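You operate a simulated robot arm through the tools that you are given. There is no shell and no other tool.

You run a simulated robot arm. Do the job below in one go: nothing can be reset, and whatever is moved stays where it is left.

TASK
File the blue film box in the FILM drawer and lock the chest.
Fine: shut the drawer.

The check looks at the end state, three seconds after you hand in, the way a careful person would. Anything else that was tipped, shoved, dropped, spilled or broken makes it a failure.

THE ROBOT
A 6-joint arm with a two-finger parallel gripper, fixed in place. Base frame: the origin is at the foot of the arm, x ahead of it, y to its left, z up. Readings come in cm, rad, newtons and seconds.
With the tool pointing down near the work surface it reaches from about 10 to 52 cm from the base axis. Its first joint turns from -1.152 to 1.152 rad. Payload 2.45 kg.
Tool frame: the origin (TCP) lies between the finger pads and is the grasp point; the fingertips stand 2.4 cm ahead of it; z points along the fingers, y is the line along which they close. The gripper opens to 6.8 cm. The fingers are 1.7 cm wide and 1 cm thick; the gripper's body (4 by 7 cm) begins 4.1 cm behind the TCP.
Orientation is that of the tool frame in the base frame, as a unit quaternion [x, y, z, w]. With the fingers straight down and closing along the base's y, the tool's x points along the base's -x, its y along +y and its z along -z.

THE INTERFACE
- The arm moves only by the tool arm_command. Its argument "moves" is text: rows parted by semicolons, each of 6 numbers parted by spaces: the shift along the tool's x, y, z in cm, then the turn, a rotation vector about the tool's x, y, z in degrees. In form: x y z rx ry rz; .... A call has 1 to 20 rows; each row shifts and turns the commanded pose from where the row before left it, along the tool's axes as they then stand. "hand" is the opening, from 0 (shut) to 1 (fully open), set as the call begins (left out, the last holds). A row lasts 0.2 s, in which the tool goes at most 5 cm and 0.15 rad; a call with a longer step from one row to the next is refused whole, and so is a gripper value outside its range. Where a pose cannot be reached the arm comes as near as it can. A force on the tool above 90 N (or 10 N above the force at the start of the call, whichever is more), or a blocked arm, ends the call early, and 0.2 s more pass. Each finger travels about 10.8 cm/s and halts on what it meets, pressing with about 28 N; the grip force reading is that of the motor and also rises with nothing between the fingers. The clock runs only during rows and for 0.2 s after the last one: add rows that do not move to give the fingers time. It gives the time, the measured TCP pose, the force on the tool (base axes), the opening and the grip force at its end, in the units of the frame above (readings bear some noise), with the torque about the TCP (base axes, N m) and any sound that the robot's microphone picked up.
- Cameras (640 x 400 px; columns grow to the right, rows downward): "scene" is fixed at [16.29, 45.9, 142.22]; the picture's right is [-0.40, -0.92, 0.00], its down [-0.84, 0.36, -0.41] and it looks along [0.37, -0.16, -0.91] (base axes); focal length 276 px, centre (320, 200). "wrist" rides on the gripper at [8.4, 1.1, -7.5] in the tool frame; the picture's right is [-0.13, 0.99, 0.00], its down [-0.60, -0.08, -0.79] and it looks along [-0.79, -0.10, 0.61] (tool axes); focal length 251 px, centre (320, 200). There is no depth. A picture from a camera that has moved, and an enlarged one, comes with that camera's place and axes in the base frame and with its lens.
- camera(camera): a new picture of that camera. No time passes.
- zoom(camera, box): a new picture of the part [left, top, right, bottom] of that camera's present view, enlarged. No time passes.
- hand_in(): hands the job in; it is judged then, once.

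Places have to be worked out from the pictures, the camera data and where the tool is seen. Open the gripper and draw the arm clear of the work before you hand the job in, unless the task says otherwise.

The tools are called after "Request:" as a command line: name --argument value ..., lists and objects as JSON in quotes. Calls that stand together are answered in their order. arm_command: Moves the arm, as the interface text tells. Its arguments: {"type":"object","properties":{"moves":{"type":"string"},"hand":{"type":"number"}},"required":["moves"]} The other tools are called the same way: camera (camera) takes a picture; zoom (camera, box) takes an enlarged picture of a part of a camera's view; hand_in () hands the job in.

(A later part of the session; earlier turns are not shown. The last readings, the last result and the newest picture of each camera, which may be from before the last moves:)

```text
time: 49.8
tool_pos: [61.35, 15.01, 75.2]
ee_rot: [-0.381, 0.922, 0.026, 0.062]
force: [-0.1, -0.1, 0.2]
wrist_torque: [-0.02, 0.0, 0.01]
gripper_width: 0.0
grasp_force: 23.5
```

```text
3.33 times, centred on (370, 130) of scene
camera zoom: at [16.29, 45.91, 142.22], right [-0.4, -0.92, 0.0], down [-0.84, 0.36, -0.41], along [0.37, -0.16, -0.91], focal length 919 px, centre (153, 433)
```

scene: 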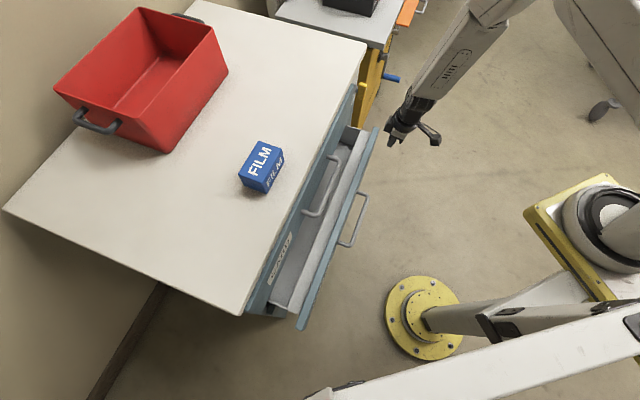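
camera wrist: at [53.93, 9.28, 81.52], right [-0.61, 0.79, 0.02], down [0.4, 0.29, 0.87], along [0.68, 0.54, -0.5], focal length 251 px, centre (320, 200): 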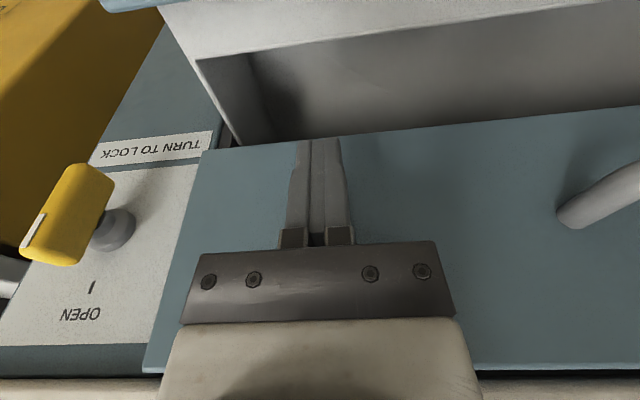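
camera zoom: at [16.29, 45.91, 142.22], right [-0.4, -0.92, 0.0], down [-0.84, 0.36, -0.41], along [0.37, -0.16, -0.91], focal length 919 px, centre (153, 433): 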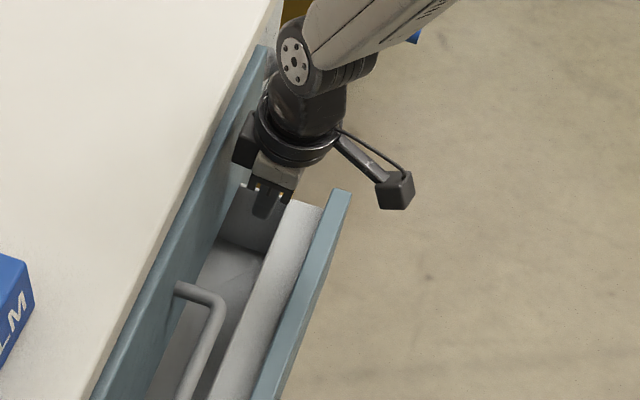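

Hovering at perpendicular distance 54.0, lateral 32.8, above the tray gap. I'll lower 12.6 cm so the closed fingertips sit inside the tray behind its front wall.

Request:
arm_command --moves "0.346 0 2.5 0 0 0; 0.346 0 2.5 0 0 0; 0.346 0 2.5 0 0 0; 0.346 0 2.5 0 0 0; 0.346 0 2.5 0 0 0; 0 0 0 0 0 0" --hand 0

Request:
camera --camera "wrist"

Request:
zoom --camera "scene" --box '[310, 70, 430, 190]'

```text
time: 51.2
tool_pos: [61.41, 15.14, 62.84]
ee_rot: [-0.382, 0.922, 0.027, 0.063]
force: [-0.2, 0.6, -0.4]
wrist_torque: [0.02, -0.01, 0.01]
gripper_width: 0.0
grasp_force: 23.6
```

```text
taken
camera wrist: at [54.1, 9.35, 69.15], right [-0.61, 0.79, 0.02], down [0.4, 0.29, 0.87], along [0.68, 0.54, -0.5], focal length 251 px, centre (320, 200)
```

wrist: 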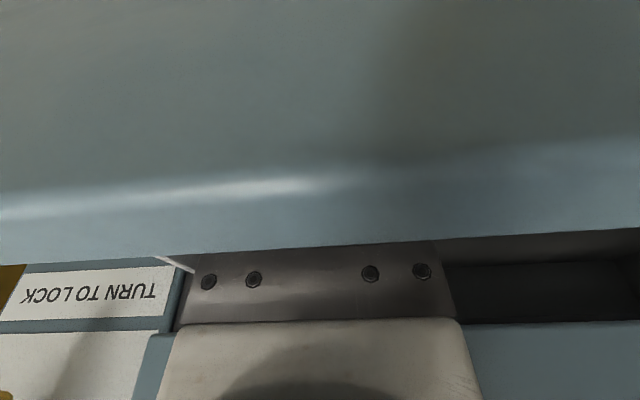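

```text
3.33 times, centred on (370, 130) of scene
camera zoom: at [16.29, 45.9, 142.22], right [-0.4, -0.92, 0.0], down [-0.84, 0.36, -0.41], along [0.37, -0.16, -0.91], focal length 919 px, centre (153, 433)
```

zoom: 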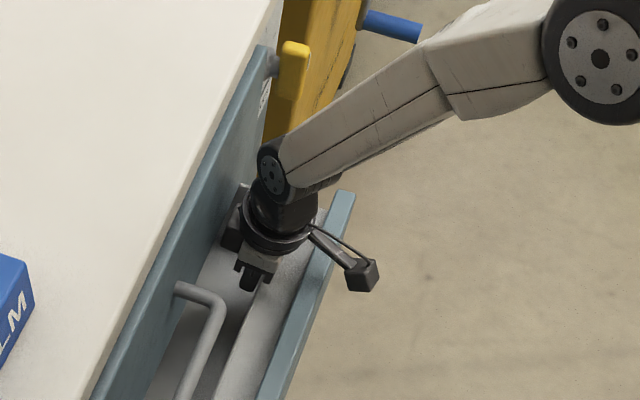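

No contact so far, with the fingertips inside the tray. I'll pull outward 6.5 cm so they draw the tray's front wall further out.

Request:
arm_command --moves "1.29 0 -0.18 0 0 0; 1.29 0 -0.18 0 0 0; 1.29 0 -0.18 0 0 0; 1.29 0 -0.18 0 0 0; 1.29 0 -0.18 0 0 0; 0 0 0 0 0 0" --hand 0

Request:
zoom --camera "scene" --box '[240, 70, 430, 340]'

Request:
camera --camera "wrist"

```text
time: 52.6
tool_pos: [56.7, 10.46, 63.01]
ee_rot: [-0.382, 0.922, 0.026, 0.062]
force: [-0.8, 0.0, 0.7]
wrist_torque: [-0.02, -0.01, 0.02]
gripper_width: 0.0
grasp_force: 23.6
```

```text
1.48 times, centred on (335, 205) of scene
camera zoom: at [16.29, 45.9, 142.22], right [-0.4, -0.92, 0.0], down [-0.84, 0.36, -0.41], along [0.37, -0.16, -0.91], focal length 409 px, centre (298, 193)
```

zoom: 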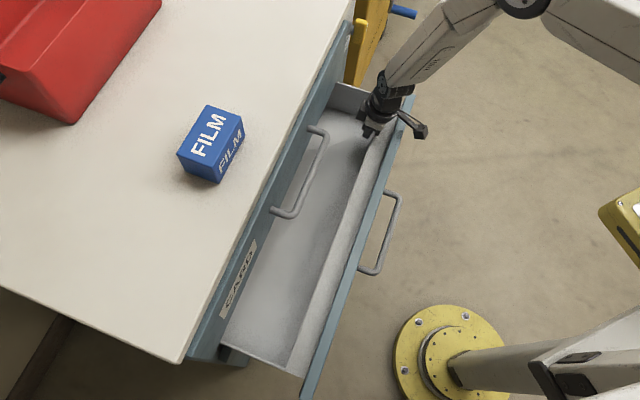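

```text
taken
camera wrist: at [49.45, 4.8, 69.25], right [-0.61, 0.79, 0.02], down [0.4, 0.29, 0.87], along [0.68, 0.54, -0.5], focal length 251 px, centre (320, 200)
```

wrist: 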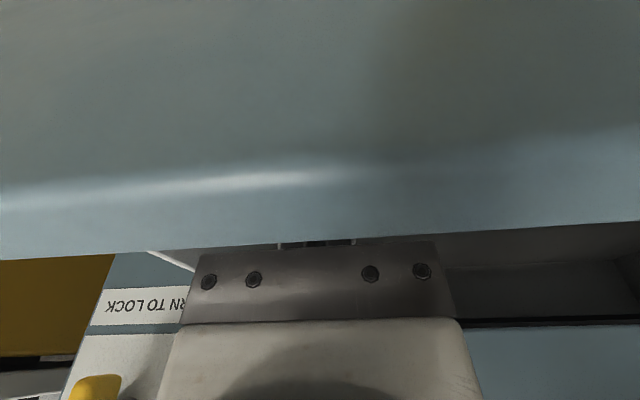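

The tray is now about 17 cm open with roughly 11 cm of clear gap. I'll ease off the wall and lift the tool straight up out of the drawer.

Request:
arm_command --moves "-0.6 0 0.08 0 0 0; -0.385 0 -2.77 0 0 0; -0.385 0 -2.77 0 0 0; -0.385 0 -2.77 0 0 0; -0.385 0 -2.77 0 0 0; -0.385 0 -2.77 0 0 0; -0.54 0 -3.9 0 0 0; -0.54 0 -3.9 0 0 0; -0.54 0 -3.9 0 0 0; -0.54 0 -3.9 0 0 0; -0.54 0 -3.9 0 0 0; -0.54 0 -3.9 0 0 0; 0 0 0 0 0 0" --hand 0

Request:
camera --camera "wrist"

Request:
camera --camera "scene"

```text
time: 55.4
tool_pos: [57.3, 10.83, 100.35]
ee_rot: [-0.382, 0.922, 0.026, 0.061]
force: [-0.5, 0.4, 0.0]
wrist_torque: [0.02, 0.0, -0.03]
gripper_width: 0.02
grasp_force: 24.1
```

```text
taken
camera wrist: at [50.02, 5.21, 106.62], right [-0.61, 0.79, 0.02], down [0.4, 0.29, 0.87], along [0.68, 0.54, -0.5], focal length 251 px, centre (320, 200)
```

wrist: 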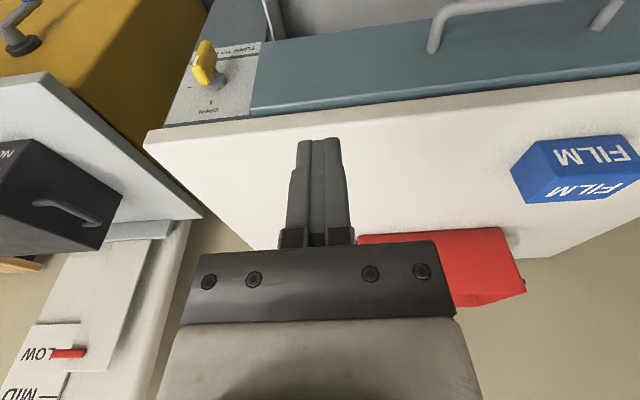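

```text
taken
```

scene: 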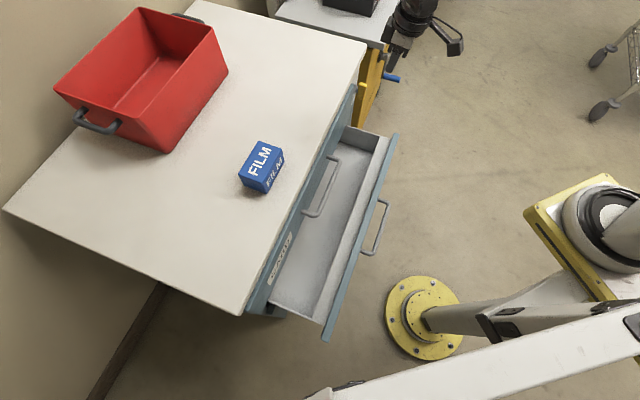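

The drawer is well open and reach at z≈100 is good here. I'll straighten the tool to vertical, rotate it so the fingers close along the chest normal with the camera on the right, and move left toward the box, still in front of it.

Request:
arm_command --moves "0 0 0 0 7.9 0; 0 0 0 0 0 -8.18; 0 0 0 0 0 -8.18; 0 0 0 0 0 -8.18; 0 0 0 0 0 -8.18; 0 0 0 0 0 -8.18; 0 0 0 0 0 -8.18; 0 0 0 0 0 -8.18; 0 0 0 0 0 -8.18; 0 0 0 0 0 -8.18; 0 0 0 0 0 -8.18; 0 0 0 0 0 -8.18; -4.1 0 0 0 0 0; -4.1 0 0 0 0 0; -4.1 0 0 0 0 0; -4.1 0 0 0 0 0; -4.1 0 0 0 0 0; 0 0 0 0 0 0" --hand 1

Request:
camera --camera "wrist"

Request:
camera --camera "scene"

```text
time: 59.2
tool_pos: [42.28, 25.32, 100.15]
ee_rot: [0.924, -0.382, -0.001, 0.002]
force: [-0.5, 0.8, 0.5]
wrist_torque: [0.03, 0.0, 0.02]
gripper_width: 6.8
grasp_force: 0.0
```

```text
taken
camera wrist: at [47.63, 18.66, 107.63], right [-0.79, -0.61, 0.0], down [-0.37, 0.49, 0.79], along [-0.48, 0.63, -0.61], focal length 251 px, centre (320, 200)
```

wrist: 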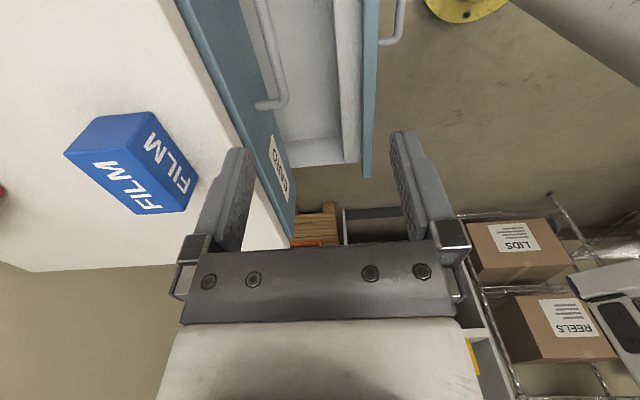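

```text
taken
```

scene: 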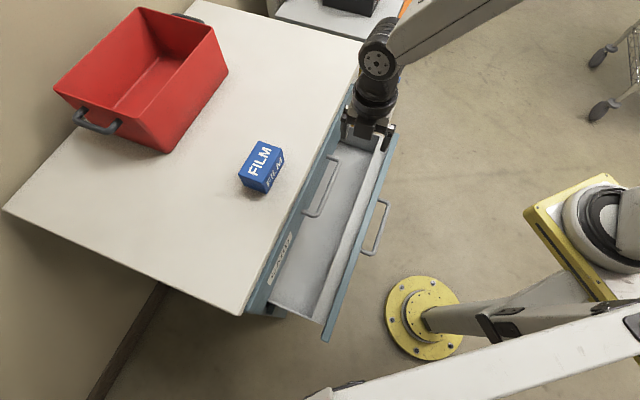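

Tool vertical at lateral 12, perpendicular distance 47.8, z 100. I'll zoom on the box from here to refine its position.

Request:
zoom --camera "wrist" --box '[50, 95, 230, 235]'

Request:
zoom --camera "scene" --box '[230, 130, 310, 200]'

```text
2.86 times, centred on (140, 165) of wrist
camera zoom: at [47.63, 18.66, 107.63], right [-0.79, -0.61, 0.0], down [-0.37, 0.49, 0.79], along [-0.48, 0.63, -0.61], focal length 718 px, centre (834, 300)
```

zoom: 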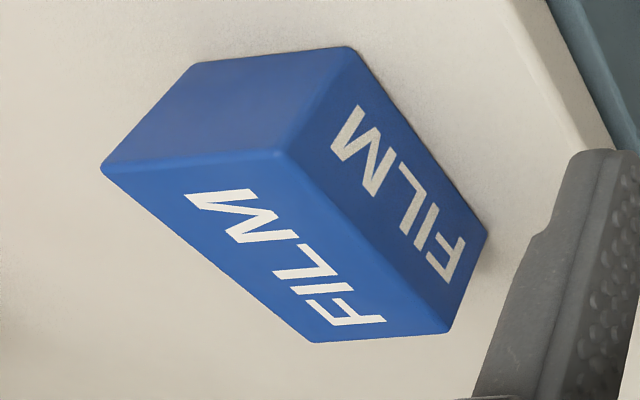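

```text
5.71 times, centred on (270, 165) of scene
camera zoom: at [16.29, 45.91, 142.22], right [-0.4, -0.92, 0.0], down [-0.84, 0.36, -0.41], along [0.37, -0.16, -0.91], focal length 1576 px, centre (606, 400)
```

zoom: 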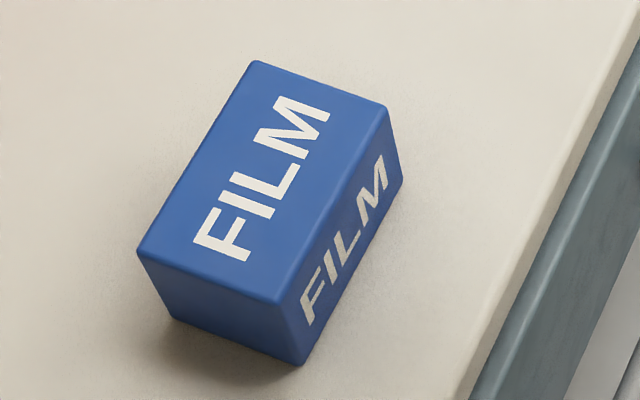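

Refined: the box centre is ≈ (50.6, 45.3), top z≈91, aligned with the chest, width ≈5.9 along the normal. I'll move over it at z≈100 and see if a vertical tool reaches.

Request:
arm_command --moves "-1.65 -4 0 0 0 0; -1.65 -4 0 0 0 0; -1.65 -4 0 0 0 0; -1.65 -4 0 0 0 0; -1.65 -4 0 0 0 0; 0 0 0 0 0 0" --hand 1

Request:
camera --camera "wrist"

Request:
camera --camera "scene"

```text
time: 60.6
tool_pos: [51.23, 45.27, 100.52]
ee_rot: [0.924, -0.382, -0.001, 0.002]
force: [0.1, 0.1, -0.3]
wrist_torque: [-0.02, -0.01, 0.01]
gripper_width: 6.78
grasp_force: 0.2
```

```text
taken
camera wrist: at [56.47, 38.64, 107.97], right [-0.79, -0.61, 0.0], down [-0.37, 0.49, 0.79], along [-0.48, 0.63, -0.61], focal length 251 px, centre (320, 200)
```

wrist: 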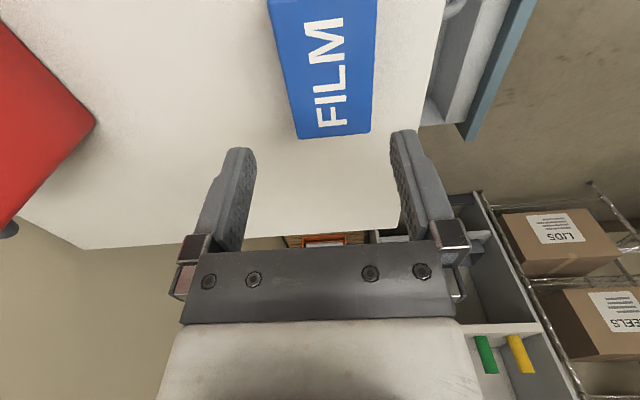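

```text
taken
```

scene: 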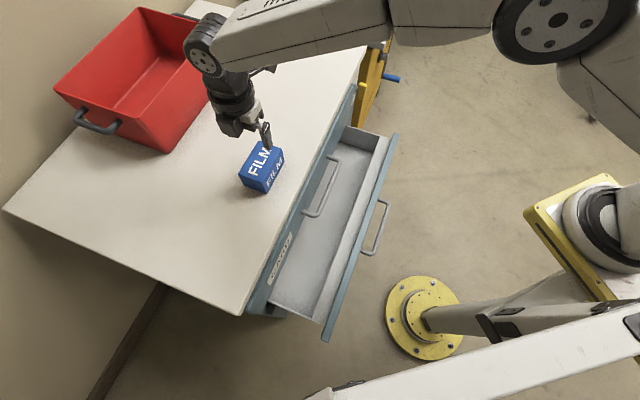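

A vertical tool reaches the box. The box's mid-plane is at perpendicular distance ≈67.7 and I'm at 68.24, so I'll shift 0.5 back and lower until the tips are just above the box top, then check alignment.

Request:
arm_command --moves "0.2 0.5 2 0 0 0; 0 0 2 0 0 0; 0 0 1.8 0 0 0; 0 0 0 0 0 0" --hand 1

Request:
camera --camera "wrist"

Request:
zoom --camera "scene" --box '[200, 80, 320, 210]'

```text
time: 61.6
tool_pos: [51.14, 44.9, 94.54]
ee_rot: [0.924, -0.383, -0.001, 0.001]
force: [-1.0, 0.1, 0.5]
wrist_torque: [-0.02, -0.02, 0.0]
gripper_width: 6.82
grasp_force: 0.0
```

```text
taken
camera wrist: at [56.37, 38.13, 101.99], right [-0.79, -0.61, 0.0], down [-0.37, 0.49, 0.79], along [-0.48, 0.63, -0.61], focal length 251 px, centre (320, 200)
```

wrist: 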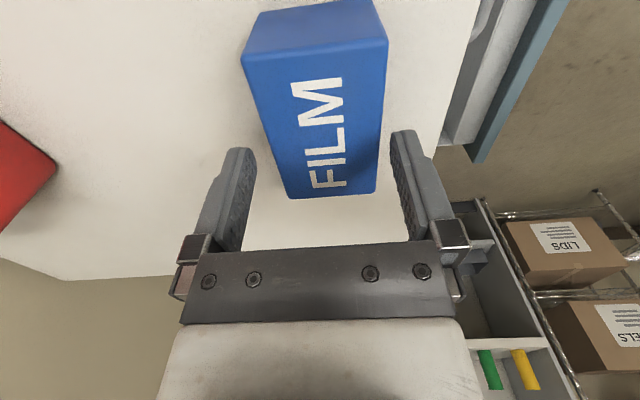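

```text
3.08 times, centred on (260, 145) of scene
camera zoom: at [16.29, 45.9, 142.22], right [-0.4, -0.92, 0.0], down [-0.84, 0.36, -0.41], along [0.37, -0.16, -0.91], focal length 849 px, centre (505, 369)
```

zoom: 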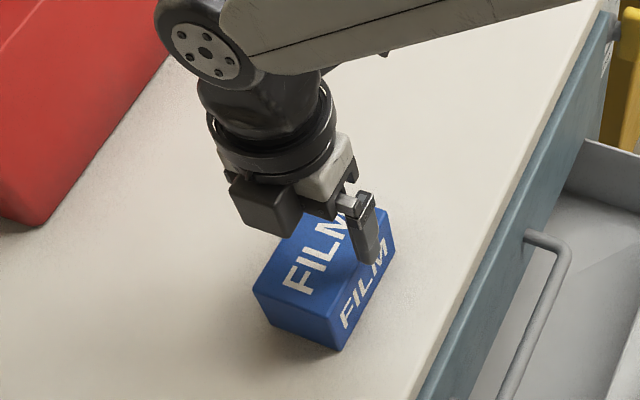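

The box mid-plane comes out at perpendicular distance 67.69, lateral 3.9, width 6.0, which leaves about 0.4 cm per side. I'll make the small correction and lower to TCP z≈88.6 around the box.

Request:
arm_command --moves "-0.5 0.22 0 0 0 0; 0 0 1.5 0 0 0; 0 0 1.5 0 0 0; 0 0 1.5 0 0 0; 0 0 1.4 0 0 0; 0 0 0 0 0 0" --hand 1

Request:
camera --camera "wrist"

Request:
zoom --camera "scene" --box '[200, 80, 320, 210]'

```text
time: 63.0
tool_pos: [50.44, 45.06, 88.74]
ee_rot: [0.924, -0.383, -0.001, 0.001]
force: [-0.2, 0.2, -0.2]
wrist_torque: [0.0, -0.01, 0.0]
gripper_width: 6.81
grasp_force: 0.1
```

```text
taken
camera wrist: at [55.61, 38.39, 96.16], right [-0.79, -0.61, 0.0], down [-0.37, 0.48, 0.79], along [-0.48, 0.63, -0.61], focal length 251 px, centre (320, 200)
```

wrist: 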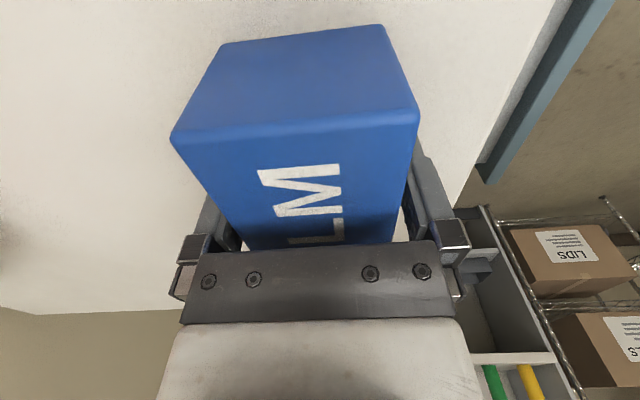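

```text
3.08 times, centred on (260, 145) of scene
camera zoom: at [16.29, 45.9, 142.22], right [-0.4, -0.92, 0.0], down [-0.84, 0.36, -0.41], along [0.37, -0.16, -0.91], focal length 849 px, centre (505, 369)
```

zoom: 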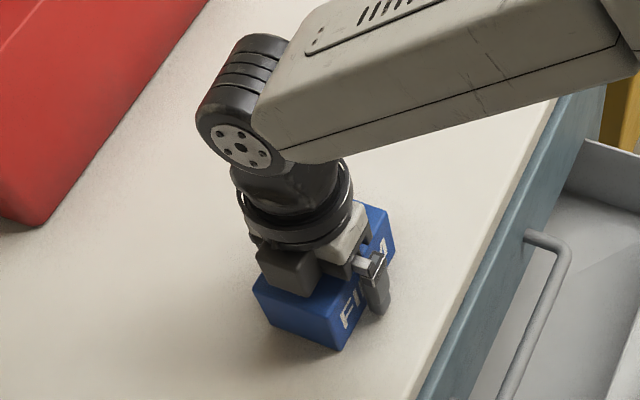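

The fingers straddle the box without contact. I'll close on it.

Request:
arm_command --moves "0 0 0 0 0 0; 0 0 0 0 0 0; 0 0 0 0 0 0" --hand 0

Request:
camera --camera "wrist"

```text
time: 63.8
tool_pos: [50.42, 45.08, 88.61]
ee_rot: [0.924, -0.382, 0.0, 0.001]
force: [0.4, 0.0, 0.3]
wrist_torque: [0.07, -0.05, 0.02]
gripper_width: 5.99
grasp_force: 28.0
```

```text
taken
camera wrist: at [55.61, 38.38, 96.17], right [-0.79, -0.61, 0.0], down [-0.37, 0.48, 0.79], along [-0.48, 0.63, -0.61], focal length 251 px, centre (320, 200)
```

wrist: 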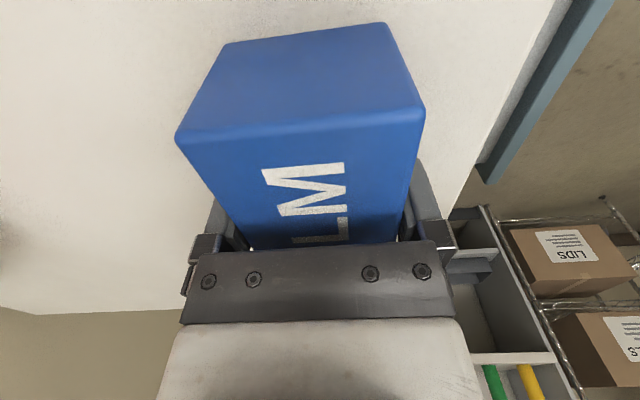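

Box gripped at 5.99 cm. I'll lift it 10 cm, then carry it right and forward to hover over the open tray at lateral ≈27, perpendicular distance ≈52.2.

Request:
arm_command --moves "0 0 -1 0 0 0; 0 0 -3 0 0 0; 0 0 -3 0 0 0; 0 0 -3 0 0 0; 0 0 0 0 0 0" --hand 0

Request:
camera --camera "wrist"

Request:
camera --camera "scene"

```text
time: 65.0
tool_pos: [50.28, 45.15, 98.7]
ee_rot: [0.924, -0.383, 0.0, 0.001]
force: [0.2, 0.0, -2.9]
wrist_torque: [0.0, -0.01, -0.03]
gripper_width: 5.98
grasp_force: 28.1
```

```text
taken
camera wrist: at [55.56, 38.56, 106.19], right [-0.79, -0.61, 0.0], down [-0.37, 0.49, 0.79], along [-0.48, 0.63, -0.61], focal length 251 px, centre (320, 200)
```

wrist: 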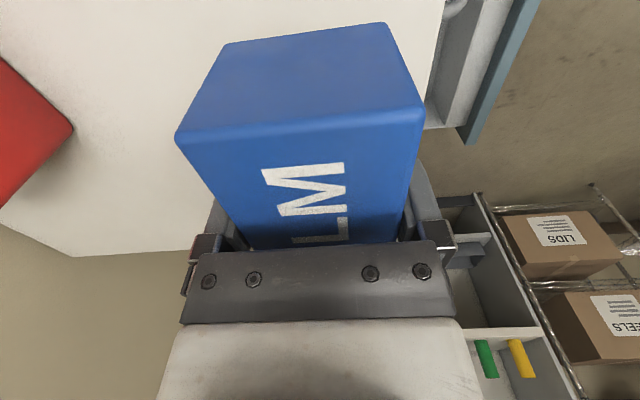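

```text
taken
```

scene: 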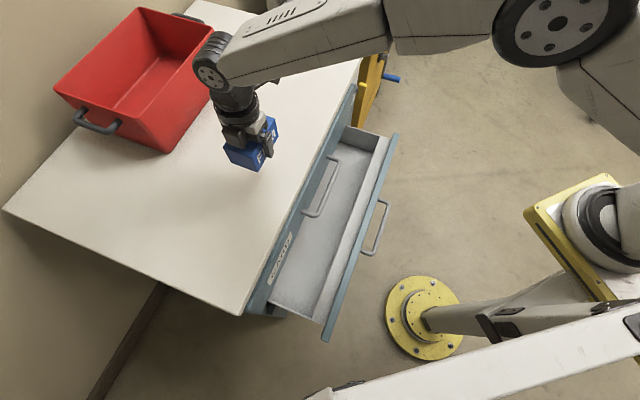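

The box is lifted cleanly. Carrying it over to the tray at this height.

Request:
arm_command --moves "3.93 2.55 0 0 0 0; 3.93 2.55 0 0 0 0; 3.93 2.55 0 0 0 0; 3.93 2.55 0 0 0 0; 3.93 2.55 0 0 0 0; 3.93 2.55 0 0 0 0; 0 0 0 0 0 0" --hand 0

Request:
camera --camera "wrist"

Request:
camera --camera "scene"

```text
time: 66.6
tool_pos: [56.27, 17.39, 98.55]
ee_rot: [0.924, -0.383, 0.0, 0.002]
force: [-0.3, -0.2, -1.8]
wrist_torque: [-0.02, -0.01, 0.01]
gripper_width: 6.0
grasp_force: 28.2
```

```text
taken
camera wrist: at [61.5, 10.75, 106.02], right [-0.79, -0.61, 0.0], down [-0.37, 0.48, 0.79], along [-0.48, 0.63, -0.61], focal length 251 px, centre (320, 200)
```

wrist: 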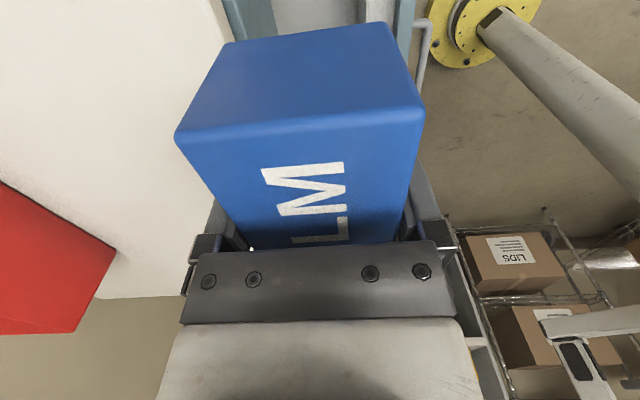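

```text
taken
```

scene: 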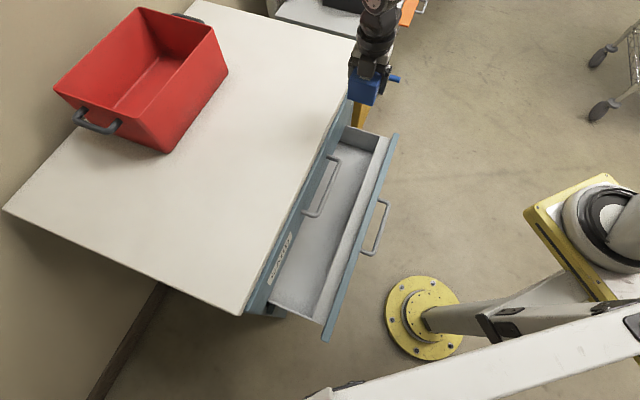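

Now at perpendicular distance 52.1, lateral 27.5. I'll zoom the scene to verify the tray gap (CARD face to tray front wall) before descending.

Request:
zoom --camera "scene" --box '[310, 90, 410, 210]'

Request:
zoom --camera "scene" --box '[340, 110, 400, 170]'

```text
3.33 times, centred on (360, 150) of scene
camera zoom: at [16.3, 45.9, 142.22], right [-0.4, -0.92, 0.0], down [-0.84, 0.36, -0.41], along [0.37, -0.16, -0.91], focal length 919 px, centre (187, 367)
```

zoom: 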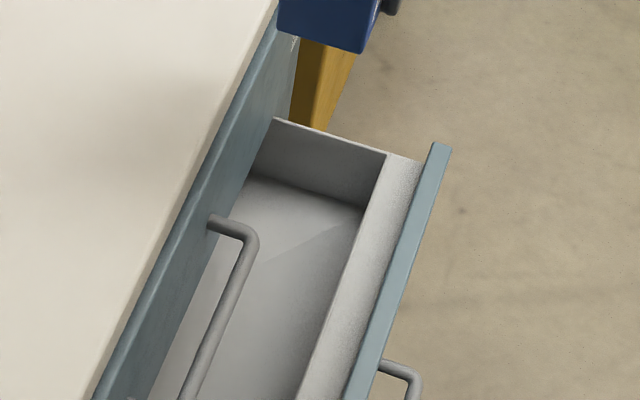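

```text
6.67 times, centred on (370, 140) of scene
camera zoom: at [16.3, 45.9, 142.22], right [-0.4, -0.92, 0.0], down [-0.84, 0.36, -0.41], along [0.37, -0.16, -0.91], focal length 1839 px, centre (-13, 600)
```

zoom: 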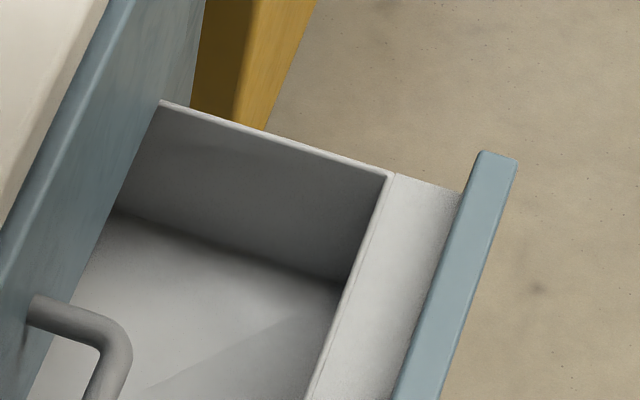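

The gap spans 46.4–57.9, centred on the box, with the tray floor at ≈56. I'll lower to just above the tray rim first.

Request:
arm_command --moves "0 0 4.2 0 0 0; 0 0 4.2 0 0 0; 0 0 4.2 0 0 0; 0 0 4.2 0 0 0; 0 0 4.2 0 0 0; 0 0 4 0 0 0; 0 0 0 0 0 0" --hand 0

Request:
camera --camera "wrist"

Request:
zoom --camera "scene" --box '[310, 70, 430, 210]'

```text
time: 68.2
tool_pos: [56.1, 17.41, 73.72]
ee_rot: [0.924, -0.383, 0.0, 0.001]
force: [0.8, 0.1, -2.7]
wrist_torque: [0.01, 0.03, 0.0]
gripper_width: 5.97
grasp_force: 28.6
```

```text
taken
camera wrist: at [61.31, 10.83, 81.3], right [-0.79, -0.61, 0.0], down [-0.37, 0.48, 0.79], along [-0.48, 0.63, -0.61], focal length 251 px, centre (320, 200)
```

wrist: 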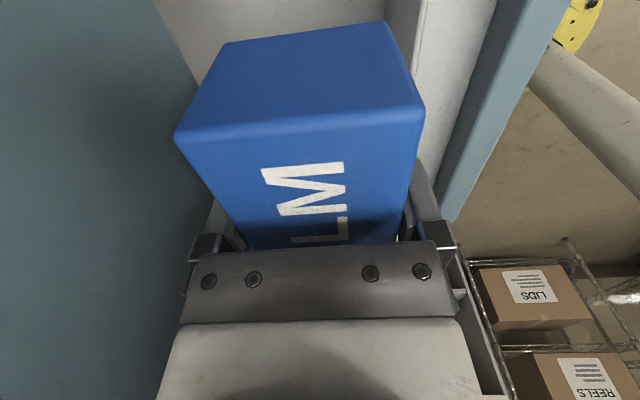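

```text
2.86 times, centred on (370, 140) of scene
camera zoom: at [16.3, 45.91, 142.22], right [-0.4, -0.92, 0.0], down [-0.84, 0.36, -0.41], along [0.37, -0.16, -0.91], focal length 788 px, centre (177, 371)
```

zoom: 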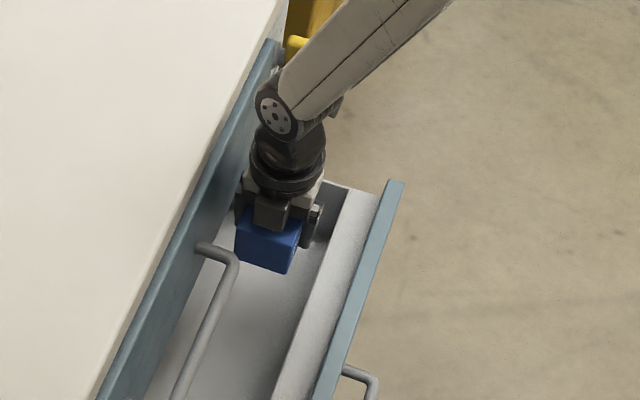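

All clear on both sides. Lowering into the tray until the box bottom is about 2 cm above the floor.

Request:
arm_command --moves "0 0 2.4 0 0 0; 0 0 2.4 0 0 0; 0 0 2.4 0 0 0; 0 0 2.4 0 0 0; 0 0 2.4 0 0 0; 0 0 0 0 0 0" --hand 0

Request:
camera --camera "wrist"

Request:
zoom --camera "scene" --box '[310, 70, 430, 210]'

```text
time: 69.6
tool_pos: [55.97, 17.67, 61.72]
ee_rot: [0.924, -0.383, -0.001, 0.001]
force: [0.0, 0.1, -3.2]
wrist_torque: [0.06, 0.01, 0.03]
gripper_width: 5.98
grasp_force: 28.3
```

```text
taken
camera wrist: at [61.21, 10.99, 69.13], right [-0.79, -0.61, 0.0], down [-0.37, 0.49, 0.79], along [-0.48, 0.63, -0.61], focal length 251 px, centre (320, 200)
```

wrist: 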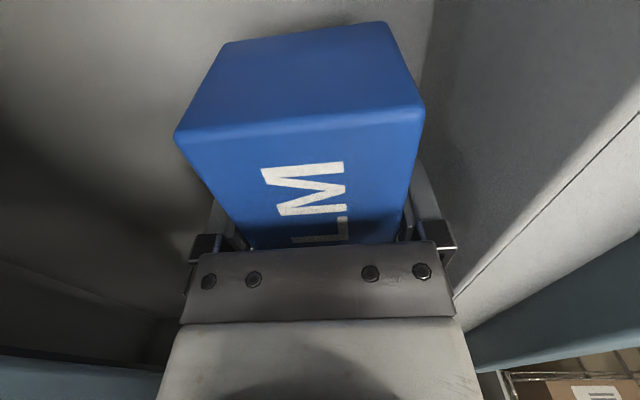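

```text
2.86 times, centred on (370, 140) of scene
camera zoom: at [16.3, 45.91, 142.22], right [-0.4, -0.92, 0.0], down [-0.84, 0.36, -0.41], along [0.37, -0.16, -0.91], focal length 788 px, centre (177, 371)
```

zoom: 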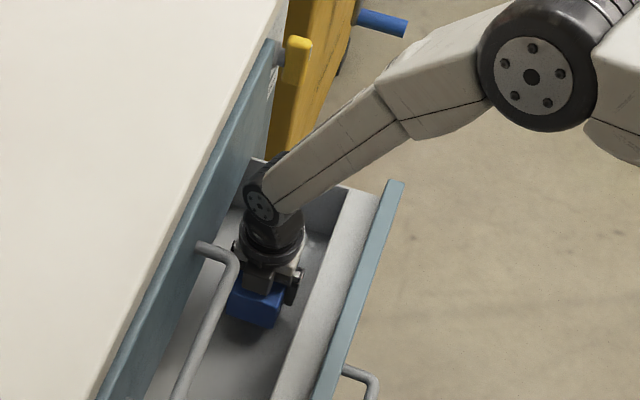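

Box bottom at about z 58.4. I'll descend gently in small steps, checking for touchdown.

Request:
arm_command --moves "0 0 0.5 0 0 0; 0 0 0.5 0 0 0; 0 0 0.4 0 0 0; 0 0 0 0 0 0" --hand 0

```text
time: 70.6
tool_pos: [55.93, 17.45, 60.33]
ee_rot: [0.924, -0.383, 0.0, 0.002]
force: [0.2, -0.3, -2.2]
wrist_torque: [0.01, 0.02, 0.0]
gripper_width: 6.0
grasp_force: 27.9
```

No contact yet, so I'll continue down in 0.3 cm steps.

Request:
arm_command --moves "0 0 0.3 0 0 0; 0 0 0.3 0 0 0; 0 0 0 0 0 0" --hand 0

```text
time: 71.4
tool_pos: [56.14, 17.33, 59.79]
ee_rot: [0.924, -0.383, -0.001, 0.001]
force: [0.2, 0.7, -1.1]
wrist_torque: [0.04, -0.01, 0.01]
gripper_width: 5.98
grasp_force: 27.4
```

Still only the box's weight. Another 0.3 cm.

Request:
arm_command --moves "0 0 0.2 0 0 0; 0 0 0.2 0 0 0; 0 0 0 0 0 0" --hand 0

Request:
zoom --camera "scene" --box '[330, 120, 400, 200]'

```text
time: 72.2
tool_pos: [56.08, 17.5, 59.28]
ee_rot: [0.924, -0.382, -0.001, 0.001]
force: [0.0, -0.7, -1.3]
wrist_torque: [0.01, -0.02, 0.0]
gripper_width: 5.97
grasp_force: 28.1
```

```text
5.00 times, centred on (365, 160) of scene
camera zoom: at [16.3, 45.91, 142.22], right [-0.4, -0.92, 0.0], down [-0.84, 0.36, -0.41], along [0.37, -0.16, -0.91], focal length 1379 px, centre (95, 400)
```

zoom: 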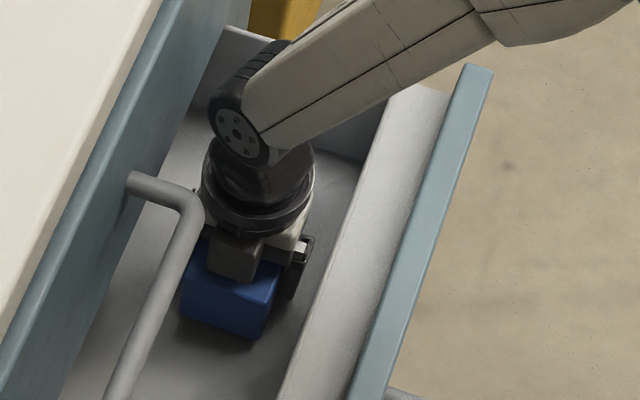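

Not touching yet. Lowering further in 0.2 cm steps.

Request:
arm_command --moves "0 0 0.2 0 0 0; 0 0 0.2 0 0 0; 0 0 0 0 0 0" --hand 0

```text
time: 73.0
tool_pos: [56.08, 17.53, 58.86]
ee_rot: [0.924, -0.382, 0.0, 0.002]
force: [0.1, 0.3, -2.9]
wrist_torque: [-0.01, 0.0, 0.02]
gripper_width: 5.97
grasp_force: 28.5
```

Request:
arm_command --moves "0 0 0.2 0 0 0; 0 0 0.2 0 0 0; 0 0 0.2 0 0 0; 0 0 0 0 0 0" --hand 0

Request:
camera --camera "wrist"

```text
time: 74.0
tool_pos: [56.01, 17.65, 58.29]
ee_rot: [0.923, -0.384, -0.001, 0.002]
force: [0.8, -0.2, -1.8]
wrist_torque: [0.03, -0.01, 0.0]
gripper_width: 6.01
grasp_force: 27.7
```

```text
taken
camera wrist: at [61.29, 10.96, 65.78], right [-0.79, -0.61, 0.0], down [-0.37, 0.48, 0.79], along [-0.48, 0.63, -0.61], focal length 251 px, centre (320, 200)
```

wrist: 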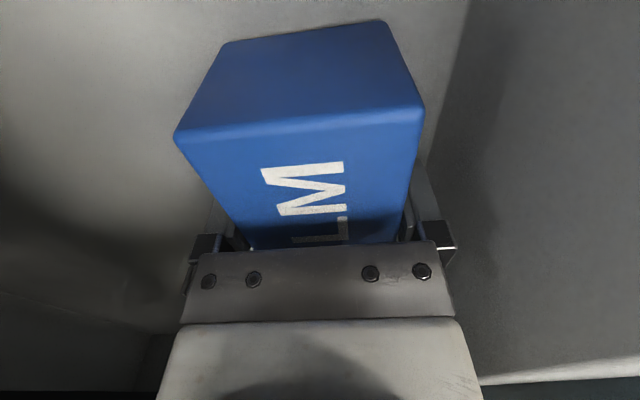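

Still free. The floor must be a little lower than I estimated, so I'll continue gently.

Request:
arm_command --moves "0 0 0.2 0 0 0; 0 0 0.2 0 0 0; 0 0 0 0 0 0" --hand 0

```text
time: 74.8
tool_pos: [56.32, 17.62, 57.98]
ee_rot: [0.924, -0.383, 0.001, 0.0]
force: [-1.3, 5.6, 21.2]
wrist_torque: [-0.22, 0.28, -0.22]
gripper_width: 6.0
grasp_force: 27.6
```

Touchdown at TCP z≈58.0 with 21 N up. I'll open the fingers and rise slowly out of the tray.

Request:
arm_command --moves "0 0 -0.15 0 0 0; 0 0 0 0 0 0; 0 0 0 0 0 0; 0 0 -1 0 0 0; 0 0 -1.5 0 0 0; 0 0 -2 0 0 0; 0 0 -2 0 0 0; 0 0 0 0 0 0" --hand 1

Request:
camera --camera "wrist"

Request:
zoom --camera "scene" --box '[310, 70, 430, 210]'

```text
time: 76.6
tool_pos: [56.26, 17.62, 64.51]
ee_rot: [0.924, -0.382, -0.001, 0.003]
force: [0.8, -0.8, 0.4]
wrist_torque: [0.03, 0.01, -0.01]
gripper_width: 6.81
grasp_force: 0.0
```

```text
taken
camera wrist: at [61.51, 11.0, 72.04], right [-0.79, -0.61, 0.0], down [-0.37, 0.49, 0.79], along [-0.48, 0.63, -0.61], focal length 251 px, centre (320, 200)
```

wrist: 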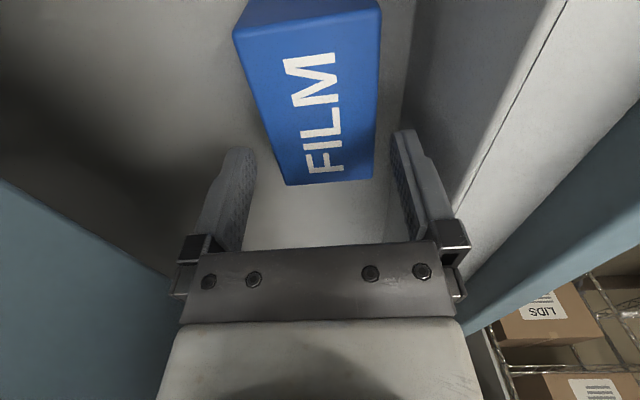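

```text
2.86 times, centred on (370, 140) of scene
camera zoom: at [16.29, 45.9, 142.22], right [-0.4, -0.92, 0.0], down [-0.84, 0.36, -0.41], along [0.37, -0.16, -0.91], focal length 788 px, centre (177, 371)
```

zoom: 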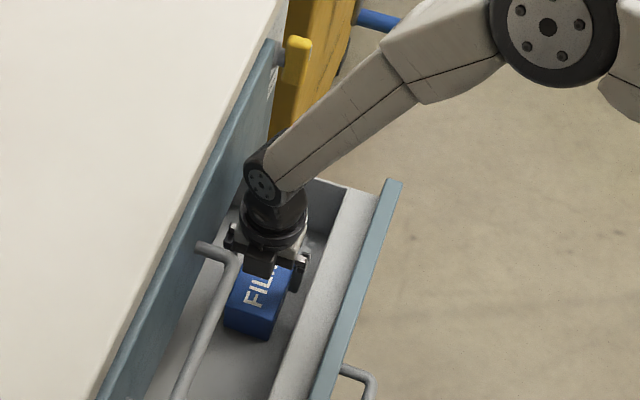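

The box sits flat in the tray. I'll lift clear, move out past the front panel to lateral ≈36, and rotate so the camera is on the outside.

Request:
arm_command --moves "0 0 -3.9 0 0 0; 0 0 -3.9 0 0 0; 0 0 -3.9 0 0 0; 0 0 -3.9 0 0 0; 2.25 3.62 0 0 0 0; 2.25 3.62 0 0 0 0; 2.25 3.62 0 0 0 0; 2.25 3.62 0 0 0 0; 0 0 0 0 0 0" --hand 1

Request:
camera --camera "wrist"

Request:
camera --camera "scene"

```text
time: 78.6
tool_pos: [52.45, 0.82, 80.15]
ee_rot: [0.924, -0.383, -0.002, 0.001]
force: [-0.2, -0.2, -0.2]
wrist_torque: [0.03, 0.0, 0.02]
gripper_width: 6.78
grasp_force: 0.0
```

```text
taken
camera wrist: at [57.71, -5.91, 87.61], right [-0.79, -0.61, 0.0], down [-0.37, 0.48, 0.79], along [-0.48, 0.63, -0.61], focal length 251 px, centre (320, 200)
```

wrist: 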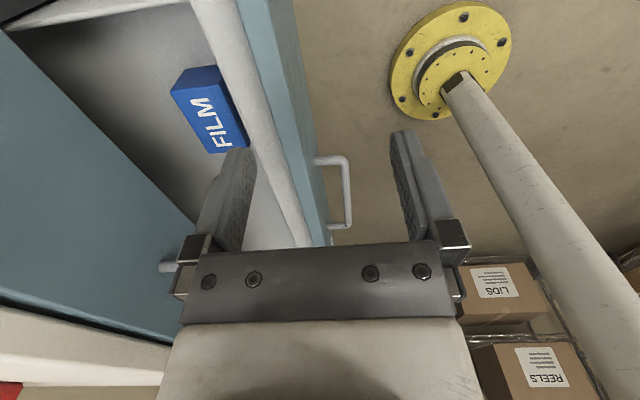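

```text
taken
```

scene: 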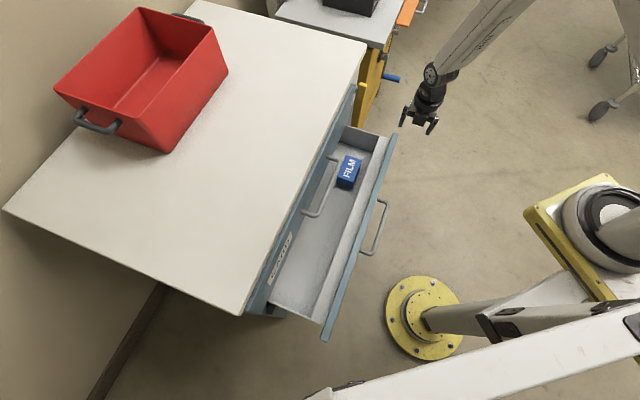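

The box is in the drawer and the tool is outside the panel at perpendicular distance 37.7, lateral 36.5. I'll close the fingers and rotate 90° so the narrow finger side faces the panel.

Request:
arm_command --moves "0 0 0 0 0 8.18; 0 0 0 0 0 8.18; 0 0 0 0 0 8.18; 0 0 0 0 0 8.18; 0 0 0 0 0 8.18; 0 0 0 0 0 8.18; 0 0 0 0 0 8.18; 0 0 0 0 0 8.18; 0 0 0 0 0 8.18; 0 0 0 0 0 8.18; 0 0 0 0 0 8.18; 0 0 0 0 0 0" --hand 0

Request:
camera --camera "wrist"

```text
time: 81.2
tool_pos: [52.14, 0.99, 80.26]
ee_rot: [-0.382, 0.924, 0.0, -0.002]
force: [0.8, 0.3, -0.5]
wrist_torque: [-0.01, 0.02, 0.02]
gripper_width: 0.0
grasp_force: 23.5
```

```text
taken
camera wrist: at [45.51, -4.05, 87.71], right [-0.61, 0.79, 0.0], down [0.49, 0.37, 0.79], along [0.63, 0.48, -0.61], focal length 251 px, centre (320, 200)
```

wrist: 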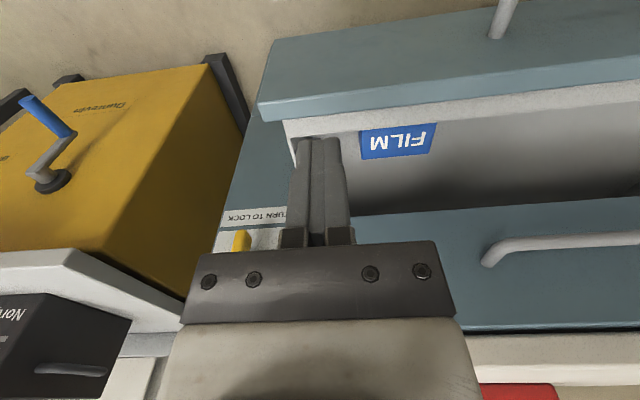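

2 cm clear of the panel. Lowering to TCP z≈62 in front of it.

Request:
arm_command --moves "0 0 3.6 0 0 0; 0 0 3.6 0 0 0; 0 0 3.6 0 0 0; 0 0 3.6 0 0 0; 0 0 3.6 0 0 0; 0 0 0 0 0 0" --hand 0

Request:
camera --camera "wrist"

Request:
zoom --camera "scene" --box '[310, 80, 450, 220]'

```text
time: 82.4
tool_pos: [52.56, 1.18, 63.75]
ee_rot: [-0.385, 0.923, -0.002, 0.001]
force: [-6.8, 8.7, 27.1]
wrist_torque: [0.6, -0.6, 0.33]
gripper_width: 0.01
grasp_force: 23.3
stopped in row 5: the force on the tool passed its limit at 131 N (the readings are from after the stop); the commanded pose is now the measured one
```

```text
taken
camera wrist: at [45.93, -3.94, 71.18], right [-0.62, 0.79, 0.0], down [0.48, 0.38, 0.79], along [0.63, 0.49, -0.61], focal length 251 px, centre (320, 200)
```

wrist: 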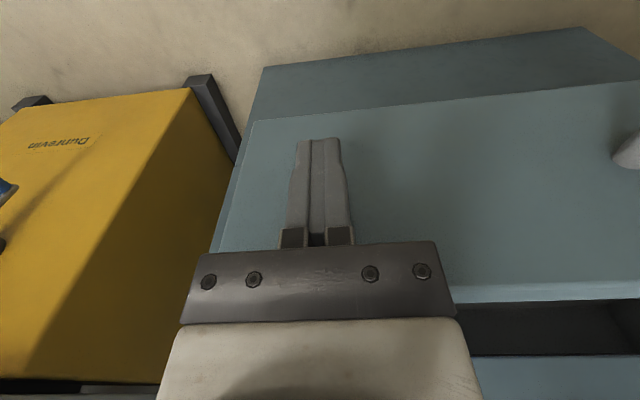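

```text
2.86 times, centred on (380, 150) of scene
camera zoom: at [16.23, 45.92, 142.22], right [-0.4, -0.92, 0.0], down [-0.84, 0.36, -0.41], along [0.37, -0.16, -0.91], focal length 788 px, centre (149, 343)
```

zoom: 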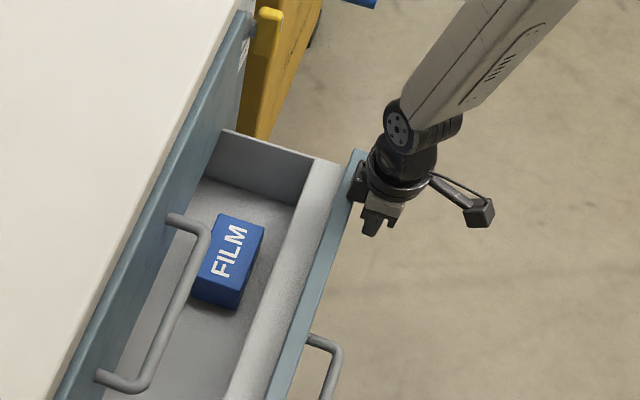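

Contact: the gripper's body came down on the panel's top edge, because it is wider than the fingers. Nothing looks displaced. I'll rise 1.4 cm so the body passes above the panel (top z≈68) and only the fingers will push it.

Request:
arm_command --moves "0 0 -0.7 0 0 0; 0 0 -0.8 0 0 0; 0 0 0 0 0 0" --hand 0

Request:
zoom --camera "scene" --box '[330, 110, 410, 190]'

Request:
camera --camera "scene"

```text
time: 83.2
tool_pos: [52.53, 1.15, 64.93]
ee_rot: [-0.386, 0.922, -0.001, -0.001]
force: [0.2, -0.4, 0.0]
wrist_torque: [0.01, -0.01, 0.02]
gripper_width: 0.04
grasp_force: 24.0
```

```text
5.00 times, centred on (370, 150) of scene
camera zoom: at [16.29, 45.9, 142.22], right [-0.4, -0.92, 0.0], down [-0.84, 0.36, -0.41], along [0.37, -0.16, -0.91], focal length 1379 px, centre (70, 450)
```

zoom: 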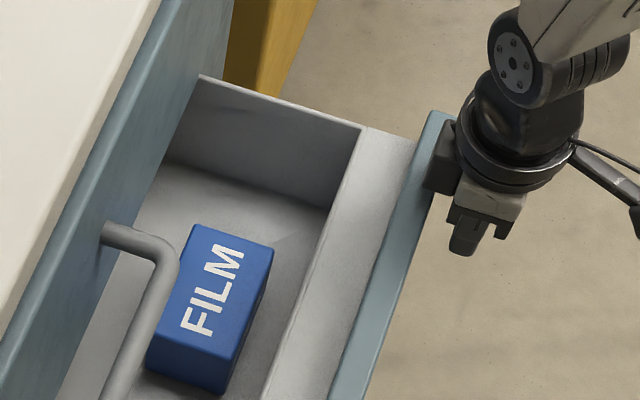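

```text
taken
```

scene: 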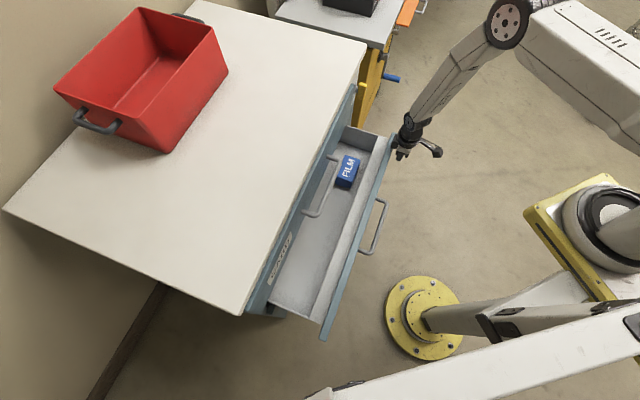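

Free of contact. The gripper's rear block overhangs the panel, but above it. I'll push the panel inward about 14.4 cm with smooth 1.2 cm steps.

Request:
arm_command --moves "-1.2 0 0 0 0 0; -1.2 0 0 0 0 0; -1.2 0 0 0 0 0; -1.2 0 0 0 0 0; -1.2 0 0 0 0 0; -1.2 0 0 0 0 0; -1.2 0 0 0 0 0; -1.2 0 0 0 0 0; 0 0 0 0 0 0" --hand 0

Request:
zoom --camera "scene" --box '[250, 70, 430, 340]'

Request:
camera --camera "wrist"

```text
time: 85.2
tool_pos: [59.13, 7.91, 65.19]
ee_rot: [-0.385, 0.923, -0.002, 0.002]
force: [-0.4, -0.5, 0.6]
wrist_torque: [0.01, -0.02, 0.03]
gripper_width: 0.0
grasp_force: 22.9
```

```text
1.48 times, centred on (340, 205) of scene
camera zoom: at [16.29, 45.9, 142.22], right [-0.4, -0.92, 0.0], down [-0.84, 0.36, -0.41], along [0.37, -0.16, -0.91], focal length 409 px, centre (290, 193)
```

zoom: 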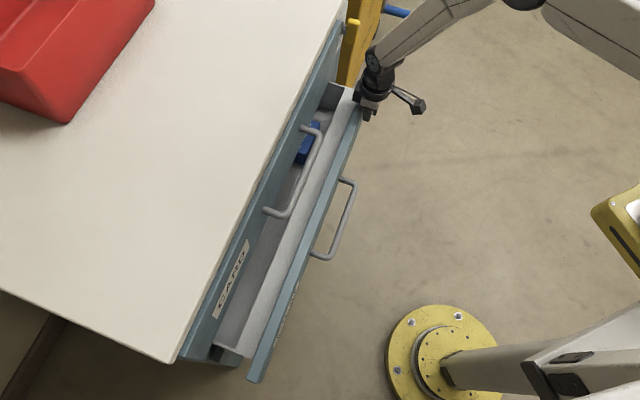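

```text
taken
camera wrist: at [52.56, 2.86, 72.66], right [-0.61, 0.79, 0.0], down [0.48, 0.38, 0.79], along [0.63, 0.49, -0.61], focal length 251 px, centre (320, 200)
```

wrist: 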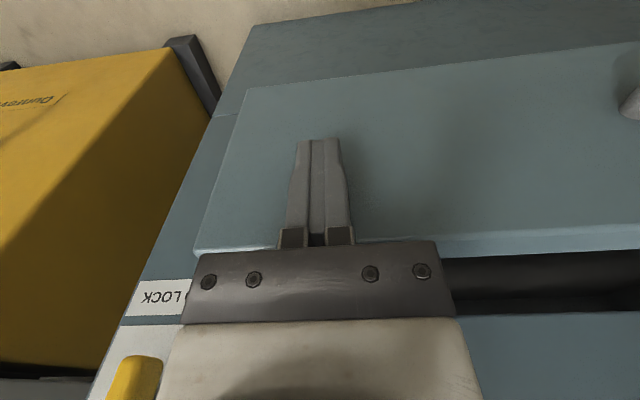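

The drawer is closing smoothly with the box inside. I'll continue another 4.8 cm, keeping the gripper block short of the CARD face.

Request:
arm_command --moves "-1.2 0 0 0 0 0; -1.2 0 0 0 0 0; -1.2 0 0 0 0 0; -1.2 0 0 0 0 0; 0 0 0 0 0 0" --hand 0

Request:
zoom --camera "scene" --box '[250, 70, 430, 340]'

Request:
camera --camera "wrist"

```text
time: 86.4
tool_pos: [62.58, 11.38, 65.14]
ee_rot: [-0.385, 0.923, -0.001, 0.0]
force: [0.0, -0.1, -1.3]
wrist_torque: [0.01, 0.01, -0.03]
gripper_width: 0.0
grasp_force: 24.0
```

```text
1.48 times, centred on (340, 205) of scene
camera zoom: at [16.29, 45.9, 142.22], right [-0.4, -0.92, 0.0], down [-0.84, 0.36, -0.41], along [0.37, -0.16, -0.91], focal length 409 px, centre (290, 193)
```

zoom: 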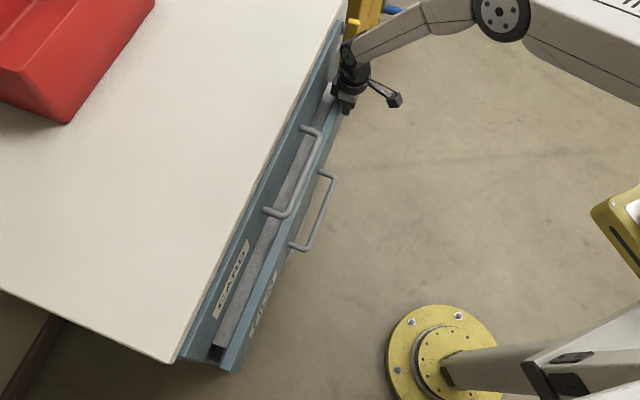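

```text
taken
camera wrist: at [55.94, 6.39, 72.61], right [-0.61, 0.79, 0.0], down [0.48, 0.38, 0.79], along [0.63, 0.49, -0.61], focal length 251 px, centre (320, 200)
```

wrist: 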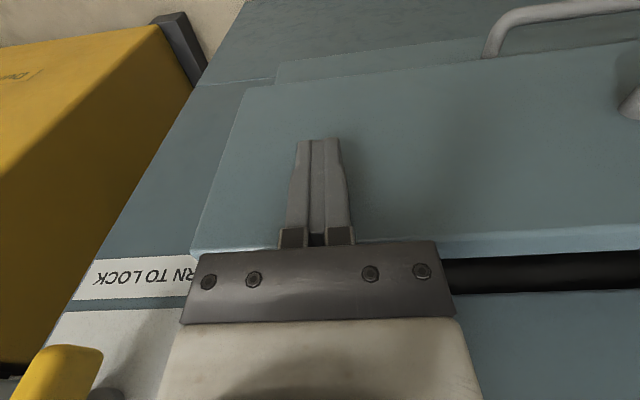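

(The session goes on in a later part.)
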